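You operate a simulated robot arm through the tools that you are given. There is no shell and no other tool. Be economical: measure what you need, move in short steps, check, and stop when the job is done.

Carry out the task below with a simulated robot arm. There is one attempt and no reset: what you move stays moved.

TASK
Put the 30 mm gold roller from the island bench on the pink tag and the 35 mm gold roller on top of the blue spacer.

It is judged by the outcome, as a careful person would: the job done as asked, and still so three seconds after it is handed in. It fails if anything else is knocked over, pushed out of place, dropped, spilled or broken.

THE ROBOT
A 7-joint arm with a two-finger parallel gripper, fixed in place. Base frame: the origin is at the foot of the arm, x ahead of it, y to its left, z up; the work surface is at about z = 850. Lengths are in mm, angles in degrees, forces in N, time in s.
With the tool pointing down near the work surface it reaches from about 240 to 680 mm from the base axis. Its first joint turns from -66.0 to 66.0 degrees. Payload 2.4 kg.
Tool frame: the origin (TCP) lies between the finger pads and is the grasp point; the fingertips stand 30 mm ahead of it; z points along the fingers, y is the line along which they close. The gripper opens to 94 mm. The fingers are 28 mm wide and 10 mm thick; the gripper's body (50 by 96 mm) begins 55 mm behind the TCP.
Orientation is that of the tool frame in the base frame, as [roll, pitch, yaw] about the fixed x, y, z axes, in that order (R = Rz(yaw) Ry(pitch) Rx(roll)). With the fingers straight down and closing along the base's y, the tool's x points along the base's -x, its y along +y and its z along -z.

THE INTERFACE
- The arm moves only by the tool apply_moves. Its argument "series" is a list of rows, each a list of 2 entries, a list of its own where there are three numbers: the shift along the base's x, y, z in mm, then the turn, a rotation vector about the base's x, y, z in degrees. In form: [[[x, y, z], [ax, ay, az]], ...]. A call has 1 to 8 rows; each row is the pose to reach, as a shift and turn from the pose commanded when the call began. "fingers" is the opening, from 0 (shut) to 1 (fully open), set as the call begins (left out, the last holds). A row lasts 0.2 s, in which the tool goes at most 50 mm and 8.6 degrees; a call with a longer step from one row to the next is refused whole, and so is a gripper value outside its range. A pose out of reach is approached as far as the arm can. The call stops where the force on the tool passes 40 N (or 10 N more than at its start, if that is more) or the arm is blocked; 0.2 s more then pass. The fingers move at their own pace (about 153 mm/s each) and stop on an object; they squeeze with about 26 N. The grip force told is the motor's: it shows also when the fingers shut on nothing. Time passes only in rows, and 0.2 s behind the last, so rows that repeat a pose let the fingers close. It gives the time, the measured TCP pose, the force on the tool (base axes), the opening and the grip force at its end, in the units of the frame above (readings bear some noise).
- Cameras (640 x 400 px; columns grow to the right, rows downward): "scene" is fixed at [45.5, 480, 1448.9]; the picture's right is [-0.67, -0.74, 0.00], its down [-0.39, 0.35, -0.85] and it looks along [0.63, -0.57, -0.53] (base axes); focal length 331 px, centre (320, 200). "wrist" rides on the gripper at [-37, 0, -58] in the tool frame; the picture's right is [0.00, -1.00, 0.00], its down [0.97, 0.00, -0.24] and it looks along [0.24, 0.00, 0.97] (tool axes); focal length 218 px, centre (320, 200).
- camera(camera): a new picture of that camera. No time passes.
- locate(camera, pixels): there is no depth. For up to 12 entries [column, row, z] of the newest picture of that camera ("zoom" is the newest enlarged one), the place [x, y] in the base frame at which the ray of that pixel passes the height z, good to about 3 mm. No time passes.
- enlarge(camera, box): a new picture of the part [left, top, right, bottom] of that camera's present view, enlarged. No time passes.
- hand_in(): hands the job in; it is judged then, once.

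Work in short steps. Measure before you move; look again where a grasp or a placing could have gone wrong, and mend it. You have 60 turns and 20 pictures in all, the two below and enlarged ones among them. Open the gripper and draw the arm clear of the work before you hand the job in, unless the task says otherwise; then end with one line.

The tools are called after "Call:" as a command line: name --argument value ..., lists and objects as JSON in quotes. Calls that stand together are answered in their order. apply_moves: Moves the arm, as the interface text tells. Its arguments: {"type":"object","properties":{"series":{"type":"array"},"fingers":{"type":"number"}},"required":["series"]} The other tools are called the same way: camera (camera) takes a picture; locate (camera, pixels) gives the place at which the rays of pixels pass given heights; enlarge (camera, box) takes an enlarged picture of a part of a camera's view; hand_in () hands the job in.

At the start:

```text
t: 0.0
ee_pos: [467.9, -6.9, 1151.5]
tcp_rot: [180.0, 0.0, 180.0]
force: [0.9, 0.9, 0.3]
finger_gap: 94.2
finger_force: 0.1
```

scene: 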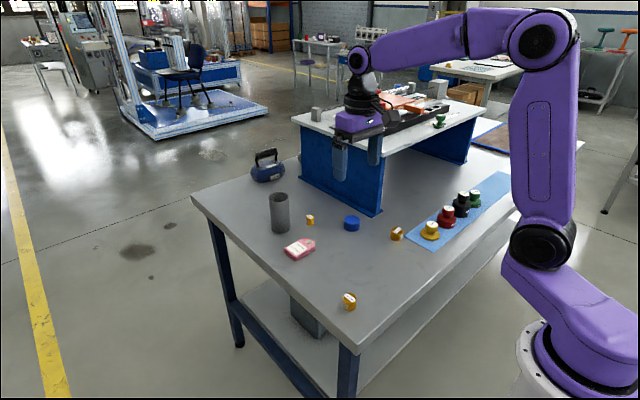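
wrist: 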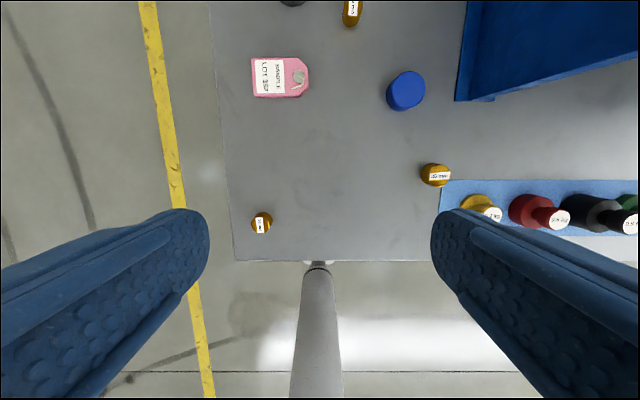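

Three gold rollers are visible (scene 310,220; 397,234; 349,300). I enlarge to read the labels.

Call:
enlarge --camera "wrist" --box '[230, 0, 470, 150]'

Call:
enlarge --camera "wrist" --box '[230, 140, 470, 260]'

Call:
enlarge --camera "scene" --box '[260, 180, 440, 320]'

```text
2.67 times, centred on (350, 75) of wrist
```

zoom: 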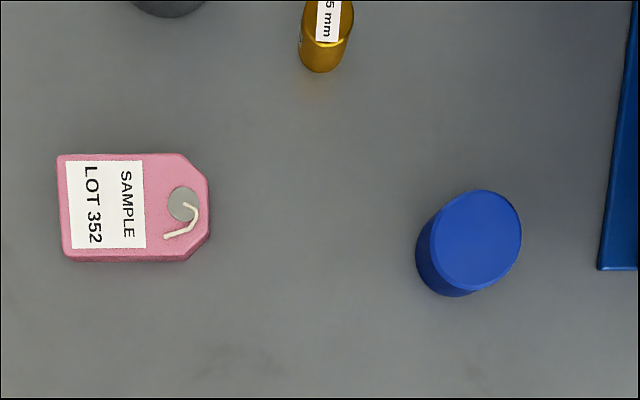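

```text
2.67 times, centred on (350, 200) of wrist
```

zoom: 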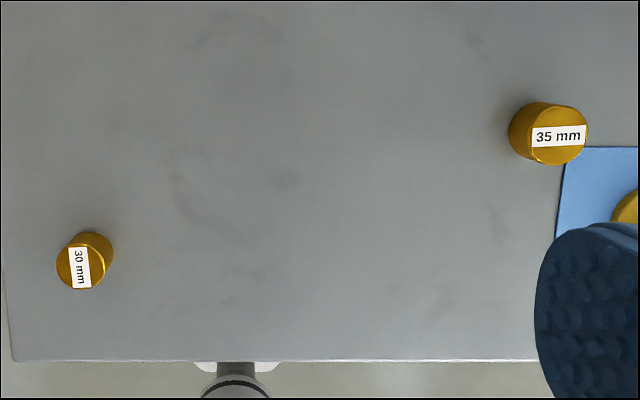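

```text
2.86 times, centred on (350, 250) of scene
```

zoom: 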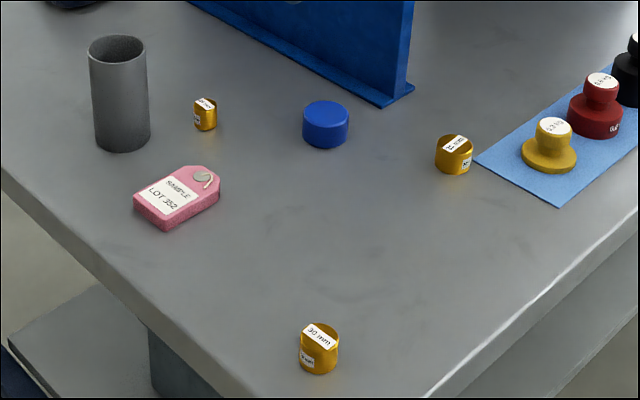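

Labels read: 30 mm roller at wrist (262,225), 35 mm at (439,176), the third is smaller (25 mm). I locate the tops and bases of the objects at candidate heights.

Call:
locate --camera "zoom" --pixels '[[319, 373, 850], [320, 337, 885], [320, 337, 880], [320, 337, 875], [455, 173, 850], [454, 142, 880], [454, 142, 875], [326, 148, 850], [326, 113, 880], [326, 113, 870], [178, 192, 865], [178, 192, 860]]'

Call:
locate --camera "wrist" --pixels '[[261.5, 225.5, 885], [261.5, 225.5, 880], [261.5, 225.5, 875], [439.5, 176.4, 880], [439.5, 176.4, 875], [409, 90, 880], [409, 90, 870], [252, 58, 865], [308, 98, 865], [252, 96, 850], [300, 59, 865], [252, 96, 860]]'

```text
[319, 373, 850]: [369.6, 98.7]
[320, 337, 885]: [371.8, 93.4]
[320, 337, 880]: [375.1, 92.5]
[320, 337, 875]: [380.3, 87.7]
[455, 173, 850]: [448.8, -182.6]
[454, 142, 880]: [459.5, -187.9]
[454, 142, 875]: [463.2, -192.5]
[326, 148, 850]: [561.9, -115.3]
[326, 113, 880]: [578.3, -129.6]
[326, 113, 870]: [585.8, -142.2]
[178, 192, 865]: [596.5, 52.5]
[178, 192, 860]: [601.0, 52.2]
```

```text
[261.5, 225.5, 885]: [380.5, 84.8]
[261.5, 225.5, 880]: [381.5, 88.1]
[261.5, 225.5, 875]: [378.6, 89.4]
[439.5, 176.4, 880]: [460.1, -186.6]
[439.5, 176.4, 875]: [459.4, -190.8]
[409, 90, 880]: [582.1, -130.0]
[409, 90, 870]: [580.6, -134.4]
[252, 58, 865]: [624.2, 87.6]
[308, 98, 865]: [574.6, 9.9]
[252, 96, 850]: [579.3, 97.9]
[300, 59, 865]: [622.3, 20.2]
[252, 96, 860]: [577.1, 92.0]
```

Rollers are near (379,88) and (460,-188), spacer near (581,-131), tag near (598,55). I check the clearances of the riser, tube, and the small roller.

Call:
locate --camera "scene" --pixels '[[383, 213, 850], [370, 216, 850], [384, 160, 950], [384, 160, 1000], [301, 187, 850], [292, 120, 950], [292, 120, 1000], [280, 231, 850], [279, 197, 920], [310, 224, 850], [431, 238, 850]]'

Call:
locate --camera "wrist" --pixels '[[456, 100, 850], [494, 100, 850], [638, 62, 850], [470, 0, 850], [470, 0, 1000], [292, 5, 850], [352, 24, 850], [398, 110, 850], [251, 98, 850], [303, 98, 850], [251, 60, 862], [288, 57, 862]]'

```text
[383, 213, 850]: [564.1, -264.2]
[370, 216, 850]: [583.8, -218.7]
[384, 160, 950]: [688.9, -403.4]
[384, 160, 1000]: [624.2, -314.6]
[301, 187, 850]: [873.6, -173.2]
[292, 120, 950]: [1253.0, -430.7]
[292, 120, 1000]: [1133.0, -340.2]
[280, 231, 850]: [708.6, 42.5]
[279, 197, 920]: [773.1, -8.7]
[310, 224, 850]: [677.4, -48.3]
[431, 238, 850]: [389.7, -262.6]
```

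```text
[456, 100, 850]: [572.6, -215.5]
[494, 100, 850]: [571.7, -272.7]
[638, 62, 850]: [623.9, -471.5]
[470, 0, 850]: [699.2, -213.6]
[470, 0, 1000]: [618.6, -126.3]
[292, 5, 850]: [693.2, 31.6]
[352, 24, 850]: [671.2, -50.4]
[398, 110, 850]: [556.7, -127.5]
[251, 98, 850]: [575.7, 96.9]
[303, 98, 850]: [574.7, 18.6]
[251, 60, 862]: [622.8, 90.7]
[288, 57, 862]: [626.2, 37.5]
```

Clearances are fine. I move above the 30 mm roller (379.5, 88) at z≈960, with the fingers part-open.

Call:
apply_moves --series '[[[-18, 19, -38], [0, 0, 0]], [[-36, 38, -76], [0, 0, 0]], [[-54, 57, -114], [0, 0, 0]], [[-72, 76, -152], [0, 0, 0]], [[-88.4, 94.9, -191], [0, 0, 0]], [[-88.4, 94.9, -191], [0, 0, 0]]]' --fingers 0.7

Call:
camera --camera "wrist"

```text
t: 1.4
ee_pos: [377.4, 85.7, 959.4]
tcp_rot: [180.0, 0.0, 180.0]
force: [0.4, 0.2, 0.0]
finger_gap: 65.7
finger_force: 0.1
```

```text
14 pictures are left
```

wrist: 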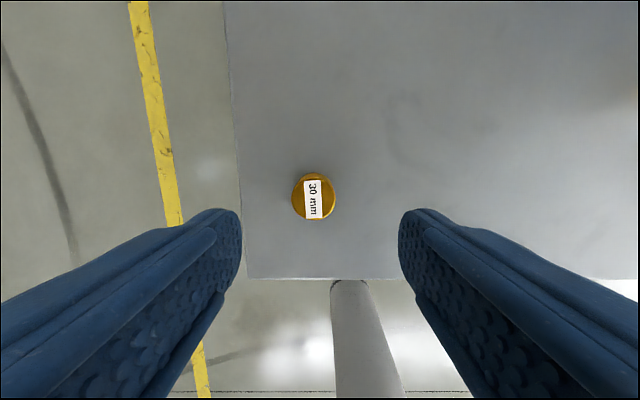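

Roller top at (315,198), its sides 293–336. I locate it.

Call:
locate --camera "wrist" --pixels '[[315, 199, 878], [293, 199, 878], [336, 199, 878], [315, 219, 878], [315, 174, 850], [315, 199, 883]]'

```text
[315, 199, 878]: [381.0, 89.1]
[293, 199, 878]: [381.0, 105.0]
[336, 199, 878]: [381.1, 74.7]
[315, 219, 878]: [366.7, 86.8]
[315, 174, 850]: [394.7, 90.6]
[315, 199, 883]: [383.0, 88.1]
```

Roller centre ≈ (381,89), about 29 mm wide. Descend to TCP z≈885.

Call:
apply_moves --series '[[[2.5, 2, -25], [0, 0, 0]], [[2.5, 2, -50], [0, 0, 0]], [[2.5, 2, -65], [0, 0, 0]], [[2.5, 2, -75], [0, 0, 0]], [[2.5, 2, -75], [0, 0, 0]]]'

```text
t: 2.6
ee_pos: [381.6, 89.0, 884.8]
tcp_rot: [-179.9, -0.1, -180.0]
force: [-0.6, -0.7, 0.4]
finger_gap: 65.8
finger_force: 0.0
```

At the grasp pose, no contact. Close the fingers.

Call:
apply_moves --series '[[[0, 0, 0], [0, 0, 0]], [[0, 0, 0], [0, 0, 0]], [[0, 0, 0], [0, 0, 0]]]' --fingers 0

```text
t: 3.4
ee_pos: [381.3, 88.7, 883.5]
tcp_rot: [-180.0, -0.1, -180.0]
force: [-0.7, -0.1, 0.3]
finger_gap: 29.2
finger_force: 25.9
```

Gripped (29.2 mm). Lift and carry to short of the tag for a closer measurement.

Call:
apply_moves --series '[[[0, 0, 25], [0, 0, 0]], [[0, 0, 70], [0, 0, 0]], [[40, -8, 85], [0, 0, 0]], [[85, -17, 85], [0, 0, 0]], [[130, -26, 85], [0, 0, 0]], [[165, -34, 85], [0, 0, 0]], [[165, -34, 85], [0, 0, 0]]]'

Call:
camera --camera "wrist"

```text
t: 5.0
ee_pos: [547.2, 56.9, 971.4]
tcp_rot: [180.0, 0.0, 180.0]
force: [0.3, 0.0, -2.8]
finger_gap: 29.3
finger_force: 26.3
```

```text
13 pictures are left
```

wrist: 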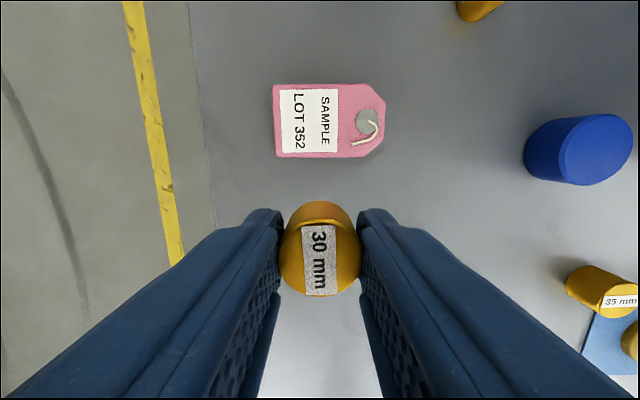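

Tag spans columns 274–386, rows 83–157; string starts at column 352. Target is about (324,120).

Call:
locate --camera "wrist" --pixels '[[324, 120, 860], [324, 120, 866], [274, 120, 860], [386, 120, 860], [324, 84, 860], [324, 154, 860], [352, 120, 860], [600, 150, 878], [600, 150, 885], [622, 300, 880]]'

Call:
enlarge --camera "scene" --box '[270, 200, 370, 265]'

```text
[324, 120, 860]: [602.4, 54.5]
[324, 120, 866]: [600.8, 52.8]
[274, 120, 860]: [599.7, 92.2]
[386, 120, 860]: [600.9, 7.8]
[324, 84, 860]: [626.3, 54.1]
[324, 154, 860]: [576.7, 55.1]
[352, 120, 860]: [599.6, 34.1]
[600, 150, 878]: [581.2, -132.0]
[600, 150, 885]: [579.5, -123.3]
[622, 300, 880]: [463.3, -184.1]
```

```text
6.15 times, centred on (320, 232) of scene
```

zoom: 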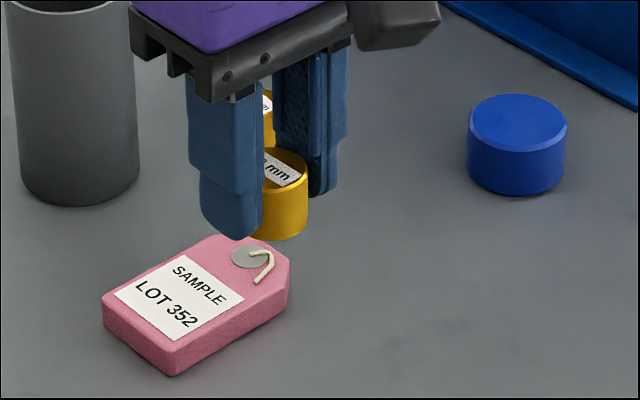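

Target (601, 54) on the tag, whose thickness is about 12–15 mm. Move above and descend to just over it.

Call:
apply_moves --series '[[[27, -1.5, 0], [0, 0, 0]], [[53.5, -3, 0], [0, 0, 0]], [[53.5, -3, -30], [0, 0, 0]], [[53.5, -3, -55], [0, 0, 0]], [[53.5, -3, -66], [0, 0, 0]], [[53.5, -3, -66], [0, 0, 0]]]'

Call:
enlarge --camera "scene" --box '[270, 200, 370, 265]'

```text
t: 6.4
ee_pos: [600.2, 50.8, 903.6]
tcp_rot: [180.0, 0.0, -179.9]
force: [0.2, 0.2, -0.9]
finger_gap: 29.6
finger_force: 26.1
```

```text
6.15 times, centred on (320, 232) of scene
```

zoom: 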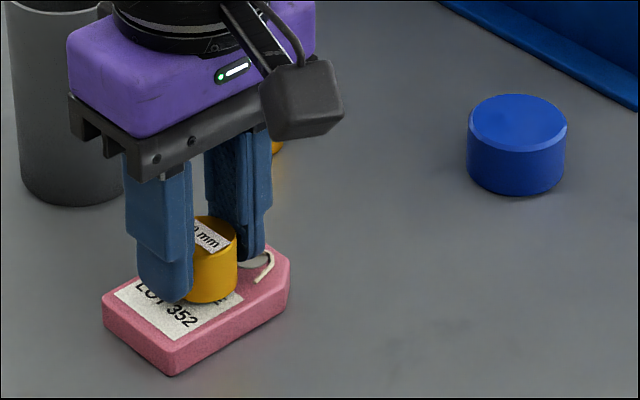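

Well placed; y reads slightly low, so I nudge +2 and descend slowly watching the force.

Call:
apply_moves --series '[[[0, 2, -1], [0, 0, 0]], [[0, 2, -2], [0, 0, 0]], [[0, 2, -3], [0, 0, 0]], [[0, 2, -3], [0, 0, 0]]]'

```text
t: 7.4
ee_pos: [600.1, 55.2, 901.0]
tcp_rot: [-180.0, 0.0, -180.0]
force: [-1.3, -0.4, 2.2]
finger_gap: 29.2
finger_force: 26.3
```

Call:
apply_moves --series '[[[0, 0, -1], [0, 0, 0]], [[0, 0, -1.5], [0, 0, 0]], [[0, 0, -2], [0, 0, 0]], [[0, 0, -2], [0, 0, 0]]]'

```text
t: 8.4
ee_pos: [599.5, 55.5, 900.0]
tcp_rot: [-180.0, 0.2, 180.0]
force: [-4.9, -0.9, 19.6]
finger_gap: 29.2
finger_force: 26.0
```

Contact (19.6 N up). Ease up 1.5 mm and open part-way, then rise.

Call:
apply_moves --series '[[[0, 0, 1.5], [0, 0, 0]], [[0, 0, 1.5], [0, 0, 0]]]'

Call:
apply_moves --series '[[[0, 0, 0], [0, 0, 0]], [[0, 0, 0], [0, 0, 0]], [[0, 0, 30], [0, 0, 0]], [[0, 0, 70], [0, 0, 0]], [[-10, -35, 95], [0, 0, 0]], [[-20, -75, 110], [0, 0, 0]], [[-20, -75, 110], [0, 0, 0]]]' --fingers 0.6

Call:
camera --camera "wrist"

```text
t: 9.0
ee_pos: [602.3, 53.0, 900.7]
tcp_rot: [-180.0, 0.2, 179.9]
force: [1.8, 0.0, 9.1]
finger_gap: 29.3
finger_force: 26.0
```

```text
t: 10.6
ee_pos: [579.2, -21.7, 1011.7]
tcp_rot: [-179.9, -0.1, 179.9]
force: [0.1, 1.2, 0.7]
finger_gap: 56.3
finger_force: 0.0
```

```text
10 pictures are left
```

wrist: 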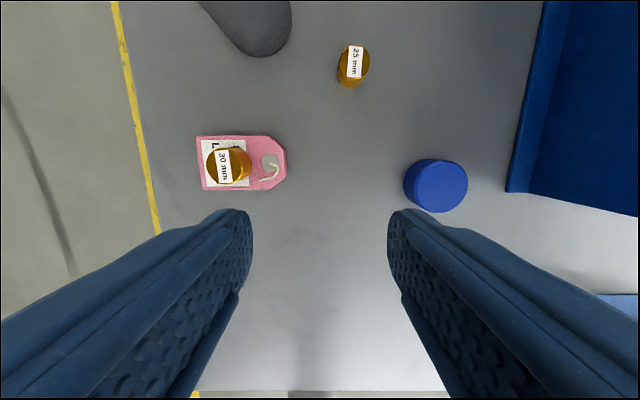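

The 30 mm roller stands on the tag at (230,165), and the third roller reads 25 mm. Now to the 35 mm roller while turning the tool +90° about z, so that the narrow side faces the riser later.

Call:
apply_moves --series '[[[-15, -20, 0], [0, 0, 8.5]], [[-30, -40, 0], [0, 0, 17]], [[-45, -61, 0], [0, 0, 25.5]], [[-60, -82, 0], [0, 0, 34]], [[-75, -103, 0], [0, 0, 42.5]], [[-90, -124, 0], [0, 0, 51]], [[-105, -145, -5], [0, 0, 59.5]], [[-118, -164, -10], [0, 0, 68]]]'

Call:
apply_moves --series '[[[0, 0, -10], [0, 0, 7.5]], [[0, 0, -20], [0, 0, 15]], [[0, 0, -30], [0, 0, 22]], [[0, 0, -30], [0, 0, 22]]]'

Call:
camera --camera "wrist"

```text
t: 12.4
ee_pos: [462.3, -184.4, 1000.7]
tcp_rot: [179.9, 0.0, -111.8]
force: [0.1, -0.6, -0.3]
finger_gap: 56.5
finger_force: 0.1
```

```text
t: 13.4
ee_pos: [462.3, -184.2, 969.6]
tcp_rot: [-180.0, 0.0, -89.8]
force: [0.6, -0.8, 0.1]
finger_gap: 56.2
finger_force: 0.0
```

```text
9 pictures are left
```

wrist: 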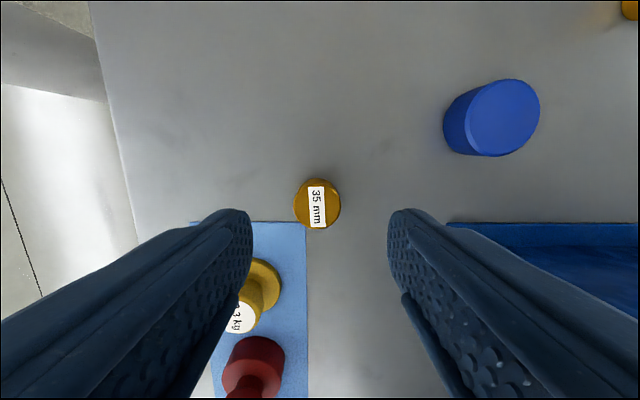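

Roller top at (317,204); yellow weight edge near (265,258). Locate for clearances.

Call:
locate --camera "wrist" --pixels '[[317, 204, 878], [317, 204, 884], [294, 204, 878], [341, 204, 878], [317, 228, 878], [265, 258, 858], [282, 285, 855], [240, 320, 890], [503, 117, 878], [491, 157, 878], [446, 222, 850], [470, 117, 850]]'

```text
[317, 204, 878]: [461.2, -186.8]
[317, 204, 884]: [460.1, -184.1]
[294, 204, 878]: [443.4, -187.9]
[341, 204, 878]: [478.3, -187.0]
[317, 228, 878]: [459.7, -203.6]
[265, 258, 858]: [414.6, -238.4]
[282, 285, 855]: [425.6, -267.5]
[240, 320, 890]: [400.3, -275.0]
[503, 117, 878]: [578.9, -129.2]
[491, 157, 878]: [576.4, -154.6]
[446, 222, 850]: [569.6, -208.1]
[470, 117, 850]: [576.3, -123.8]
```

Centre (461,-187), diameter 35; weight is clear by >30 mm. Descend to z≈885.

Call:
apply_moves --series '[[[-1, -2.5, -30], [0, 0, 0]], [[-1, -2.5, -60], [0, 0, 0]], [[-1, -2.5, -75], [0, 0, 0]], [[-1, -2.5, -85], [0, 0, 0]], [[-1, -2.5, -85], [0, 0, 0]]]'

Call:
apply_moves --series '[[[0, 0, 0], [0, 0, 0]], [[0, 0, 0], [0, 0, 0]], [[0, 0, 0], [0, 0, 0]]]' --fingers 0

```text
t: 14.6
ee_pos: [462.1, -188.5, 885.1]
tcp_rot: [-180.0, -0.1, -90.0]
force: [0.7, -0.2, -0.9]
finger_gap: 56.4
finger_force: 0.2
```

```text
t: 15.4
ee_pos: [461.9, -188.3, 883.9]
tcp_rot: [180.0, 0.0, -89.9]
force: [0.8, -0.6, 0.1]
finger_gap: 34.7
finger_force: 25.9
```

Gripped (34.7 mm). Lift and carry to beside the spacer for a last measurement.

Call:
apply_moves --series '[[[0, 0, 25], [0, 0, 0]], [[0, 0, 65], [0, 0, 0]], [[10, 15, 85], [0, 0, 0]], [[30, 45, 85], [0, 0, 0]], [[50, 57, 85], [0, 0, 0]], [[50, 57, 85], [0, 0, 0]]]'

Call:
camera --camera "wrist"

```text
t: 16.8
ee_pos: [511.3, -131.2, 971.3]
tcp_rot: [180.0, -0.1, -89.9]
force: [0.6, 0.6, -1.8]
finger_gap: 34.3
finger_force: 25.8
```

```text
8 pictures are left
```

wrist: 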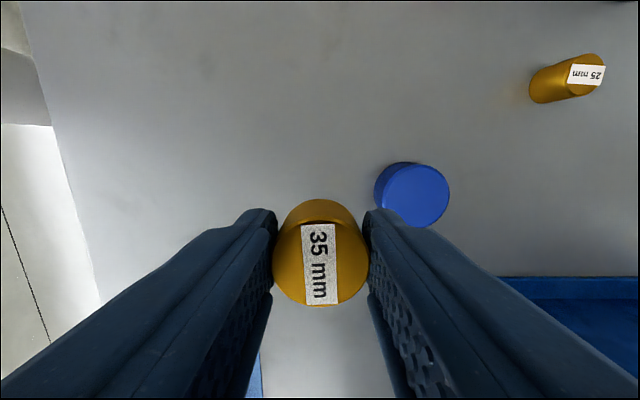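

Spacer top ellipse: columns ~382–450, rows 163–228, centre ≈ (416,196).

Call:
locate --camera "wrist" --pixels '[[416, 196, 878], [416, 196, 874], [416, 196, 882], [450, 196, 878], [382, 196, 878], [416, 163, 878], [416, 228, 878], [375, 190, 850]]'

Call:
enlarge --camera "wrist" --box '[340, 140, 480, 240]'

```text
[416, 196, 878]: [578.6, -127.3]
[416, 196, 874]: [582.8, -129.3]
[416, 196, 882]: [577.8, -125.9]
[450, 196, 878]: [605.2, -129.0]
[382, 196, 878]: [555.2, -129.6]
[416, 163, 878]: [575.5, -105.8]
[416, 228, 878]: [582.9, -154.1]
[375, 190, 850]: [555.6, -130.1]
```

```text
4.00 times, centred on (410, 190) of wrist
```

zoom: 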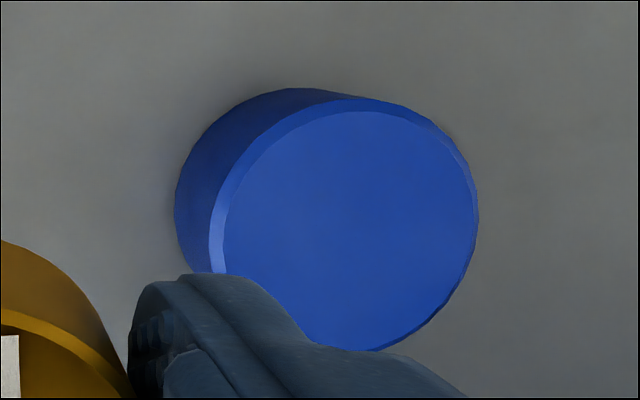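

Spacer centre ≈ (580,-129.5), top ≈ 878. Move over it and descend to just above.

Call:
apply_moves --series '[[[34, 1, 0], [0, 0, 0]], [[68, 1.5, 0], [0, 0, 0]], [[68, 1.5, -20], [0, 0, 0]], [[68, 1.5, -40], [0, 0, 0]], [[68, 1.5, -48], [0, 0, 0]], [[68, 1.5, -48], [0, 0, 0]]]'

Call:
enlarge --camera "scene" --box '[290, 170, 410, 245]'

```text
t: 17.3
ee_pos: [553.0, -126.3, 971.9]
tcp_rot: [178.7, 0.5, -92.1]
force: [-27.8, 10.9, 17.1]
finger_gap: 34.5
finger_force: 26.4
stopped in row 2: the force on the tool passed its limit (the readings are from after the stop); the commanded pose is now the measured one
```

```text
5.33 times, centred on (350, 208) of scene
```

zoom: 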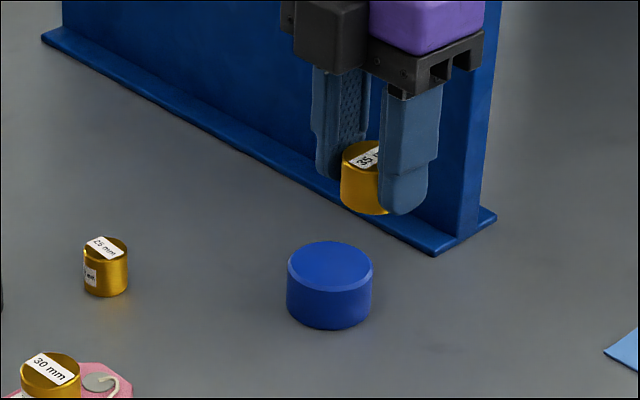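

Something higher up touched (force −28 in x, +11 in y). I back off and look.

Call:
apply_moves --series '[[[-20, 2, 0], [0, 0, 0]], [[-43, 2, 0], [0, 0, 0]], [[-43, 2, 0], [0, 0, 0]]]'

Call:
enlarge --camera "scene" --box '[260, 60, 520, 225]'

```text
t: 18.1
ee_pos: [512.3, -126.1, 970.1]
tcp_rot: [178.9, 0.3, -91.6]
force: [-0.5, 0.3, -1.4]
finger_gap: 34.2
finger_force: 26.1
```

```text
2.42 times, centred on (390, 142) of scene
```

zoom: 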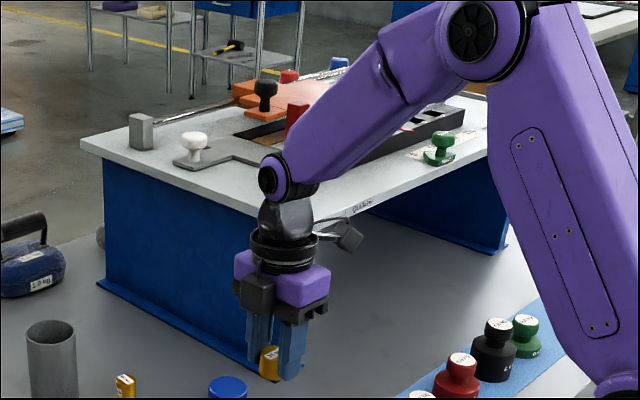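

The box on the stalk behind the hand (zoom 350,237) points to −y and met the riser top; nothing has moved (riser flange corner is still at scene ≈(371,217)). I turn back −88° so the stalk faces −x, away from the riser, moving away slightly.

Call:
apply_moves --series '[[[-5, 5, 0], [0, 0, -8.5]], [[-10, 10, 0], [0, 0, -17]], [[-12, 15, 0], [0, 0, -25.5]], [[-12, 15, 0], [0, 0, -34]], [[-12, 15, 0], [0, 0, -42.5]], [[-12, 15, 0], [0, 0, -51]], [[-12, 15, 0], [0, 0, -59.5]], [[-12, 15, 0], [0, 0, -68]]]'

Call:
apply_moves --series '[[[0, 0, 0], [0, 0, -7]], [[0, 0, 0], [0, 0, -14]], [[0, 0, 0], [0, 0, -20.4]], [[0, 0, 0], [0, 0, -20.4]]]'

```text
t: 19.9
ee_pos: [500.9, -111.5, 971.6]
tcp_rot: [178.8, 0.4, -159.9]
force: [1.1, -0.7, -1.2]
finger_gap: 34.5
finger_force: 26.0
```

```text
t: 20.9
ee_pos: [500.7, -109.8, 969.6]
tcp_rot: [178.9, 0.4, 179.8]
force: [-0.6, -0.1, -2.1]
finger_gap: 34.4
finger_force: 25.7
```

Correct the small residual tilt and look.

Call:
apply_moves --series '[[[0, 0, 0], [-1.1, 0.4, 0.2]], [[0, 0, 0], [-1.1, 0.4, 0.2]]]'

Call:
camera --camera "wrist"

```text
t: 21.5
ee_pos: [500.2, -110.5, 970.5]
tcp_rot: [-180.0, 0.0, -179.9]
force: [0.5, 0.6, -2.9]
finger_gap: 34.4
finger_force: 26.0
```

```text
4 pictures are left
```

wrist: 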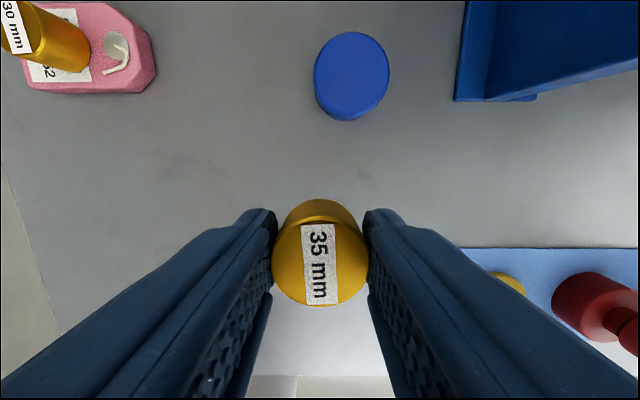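

Roller still straight in the grip; spacer top centre ≈ (352,74).

Call:
locate --camera "wrist" --pixels '[[352, 74, 878], [352, 74, 882], [314, 74, 878], [390, 74, 878], [352, 32, 878], [352, 117, 878], [456, 100, 850], [467, 0, 850]]'

```text
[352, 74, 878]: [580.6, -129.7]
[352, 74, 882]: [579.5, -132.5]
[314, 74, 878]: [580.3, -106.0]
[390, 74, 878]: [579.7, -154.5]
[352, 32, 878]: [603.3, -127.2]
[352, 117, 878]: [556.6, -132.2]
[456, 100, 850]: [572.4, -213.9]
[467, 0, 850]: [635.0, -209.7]
```

Target (580,-130). Approach gently at height.

Call:
apply_moves --series '[[[20, -10, 0], [0, 0, 0]], [[40, -19.5, 0], [0, 0, 0]], [[60, -19.5, 0], [0, 0, 0]], [[79.8, -19.5, 0], [0, 0, 0]], [[79.8, -19.5, -20], [0, 0, 0]], [[79.8, -19.5, -40], [0, 0, 0]], [[79.8, -19.5, -49], [0, 0, 0]], [[79.8, -19.5, -49], [0, 0, 0]]]'

Call:
enlarge --camera "scene" --box '[290, 170, 410, 245]'

```text
t: 23.3
ee_pos: [579.6, -129.9, 920.0]
tcp_rot: [-180.0, 0.0, -179.9]
force: [0.6, -0.1, -2.2]
finger_gap: 34.4
finger_force: 26.1
```

```text
5.33 times, centred on (350, 208) of scene
```

zoom: 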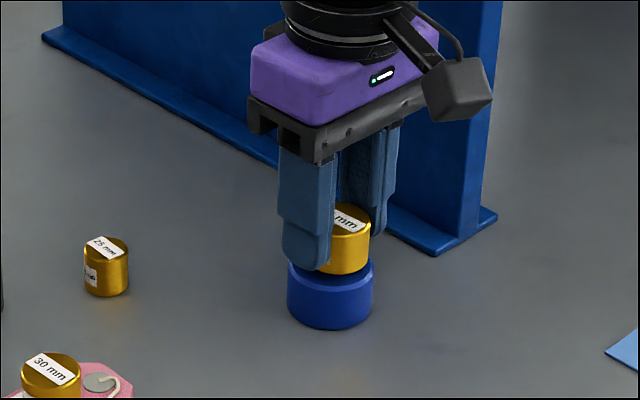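

Nicely above the spacer. Descend in small steps until contact.

Call:
apply_moves --series '[[[0, 0, -1], [0, 0, 0]], [[0, 0, -2], [0, 0, 0]], [[0, 0, -3], [0, 0, 0]], [[0, 0, -4], [0, 0, 0]], [[0, 0, -4], [0, 0, 0]]]'

```text
t: 24.5
ee_pos: [581.0, -129.6, 917.3]
tcp_rot: [180.0, 0.1, -179.9]
force: [-0.5, -0.5, -2.6]
finger_gap: 34.4
finger_force: 26.1
```

Call:
apply_moves --series '[[[0, 0, -1], [0, 0, 0]], [[0, 0, -2], [0, 0, 0]], [[0, 0, -3], [0, 0, 0]], [[0, 0, -3], [0, 0, 0]]]'

```text
t: 25.5
ee_pos: [579.7, -130.7, 915.3]
tcp_rot: [180.0, 0.2, -179.8]
force: [-0.8, 0.5, 6.2]
finger_gap: 34.4
finger_force: 26.3
```

Contact begins (+9 N). Half a millimetre more, then release.

Call:
apply_moves --series '[[[0, 0, -0.5], [0, 0, 0]], [[0, 0, -0.5], [0, 0, 0]]]'

```text
t: 26.1
ee_pos: [580.5, -130.6, 913.8]
tcp_rot: [180.0, 0.2, -179.9]
force: [2.0, -0.4, 13.0]
finger_gap: 34.5
finger_force: 26.2
```

Firm contact. Open part-way and rise straight, then draw back in −x.

Call:
apply_moves --series '[[[0, 0, 0.5], [0, 0, 0]], [[0, 0, 0.5], [0, 0, 0]], [[0, 0, 20], [0, 0, 0]], [[0, 0, 55], [0, 0, 0]], [[0, 0, 90], [0, 0, 0]], [[-40, 20, 110], [0, 0, 0]], [[-80, 40, 130], [0, 0, 0]], [[-110, 60, 150], [0, 0, 0]]]' --fingers 0.6

Call:
camera --camera "scene"

Call:
camera --camera "wrist"

```text
t: 27.9
ee_pos: [468.3, -69.4, 1063.1]
tcp_rot: [180.0, 0.0, -179.8]
force: [-1.0, 0.3, 0.0]
finger_gap: 56.2
finger_force: 0.1
```

```text
2 pictures are left
```

scene: 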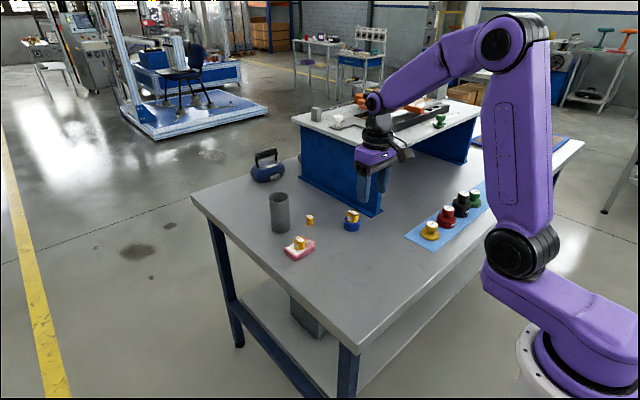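

```text
1 pictures are left
```

wrist: 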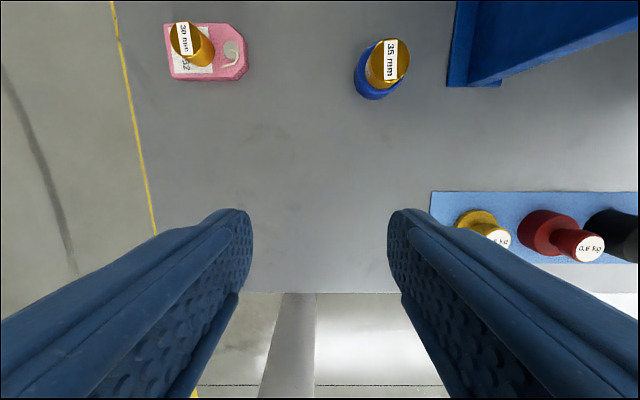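

Both rollers stand in place, everything else is undisturbed, and the gripper is open and clear.

Call:
hand_in

```text
The job is handed in.
```

The 30 mm gold roller is standing on the pink tag and the 35 mm gold roller on the blue spacer. While I carried the 35 mm roller, a box mounted behind the gripper bumped the blue riser, but the later pictures show nothing moved.
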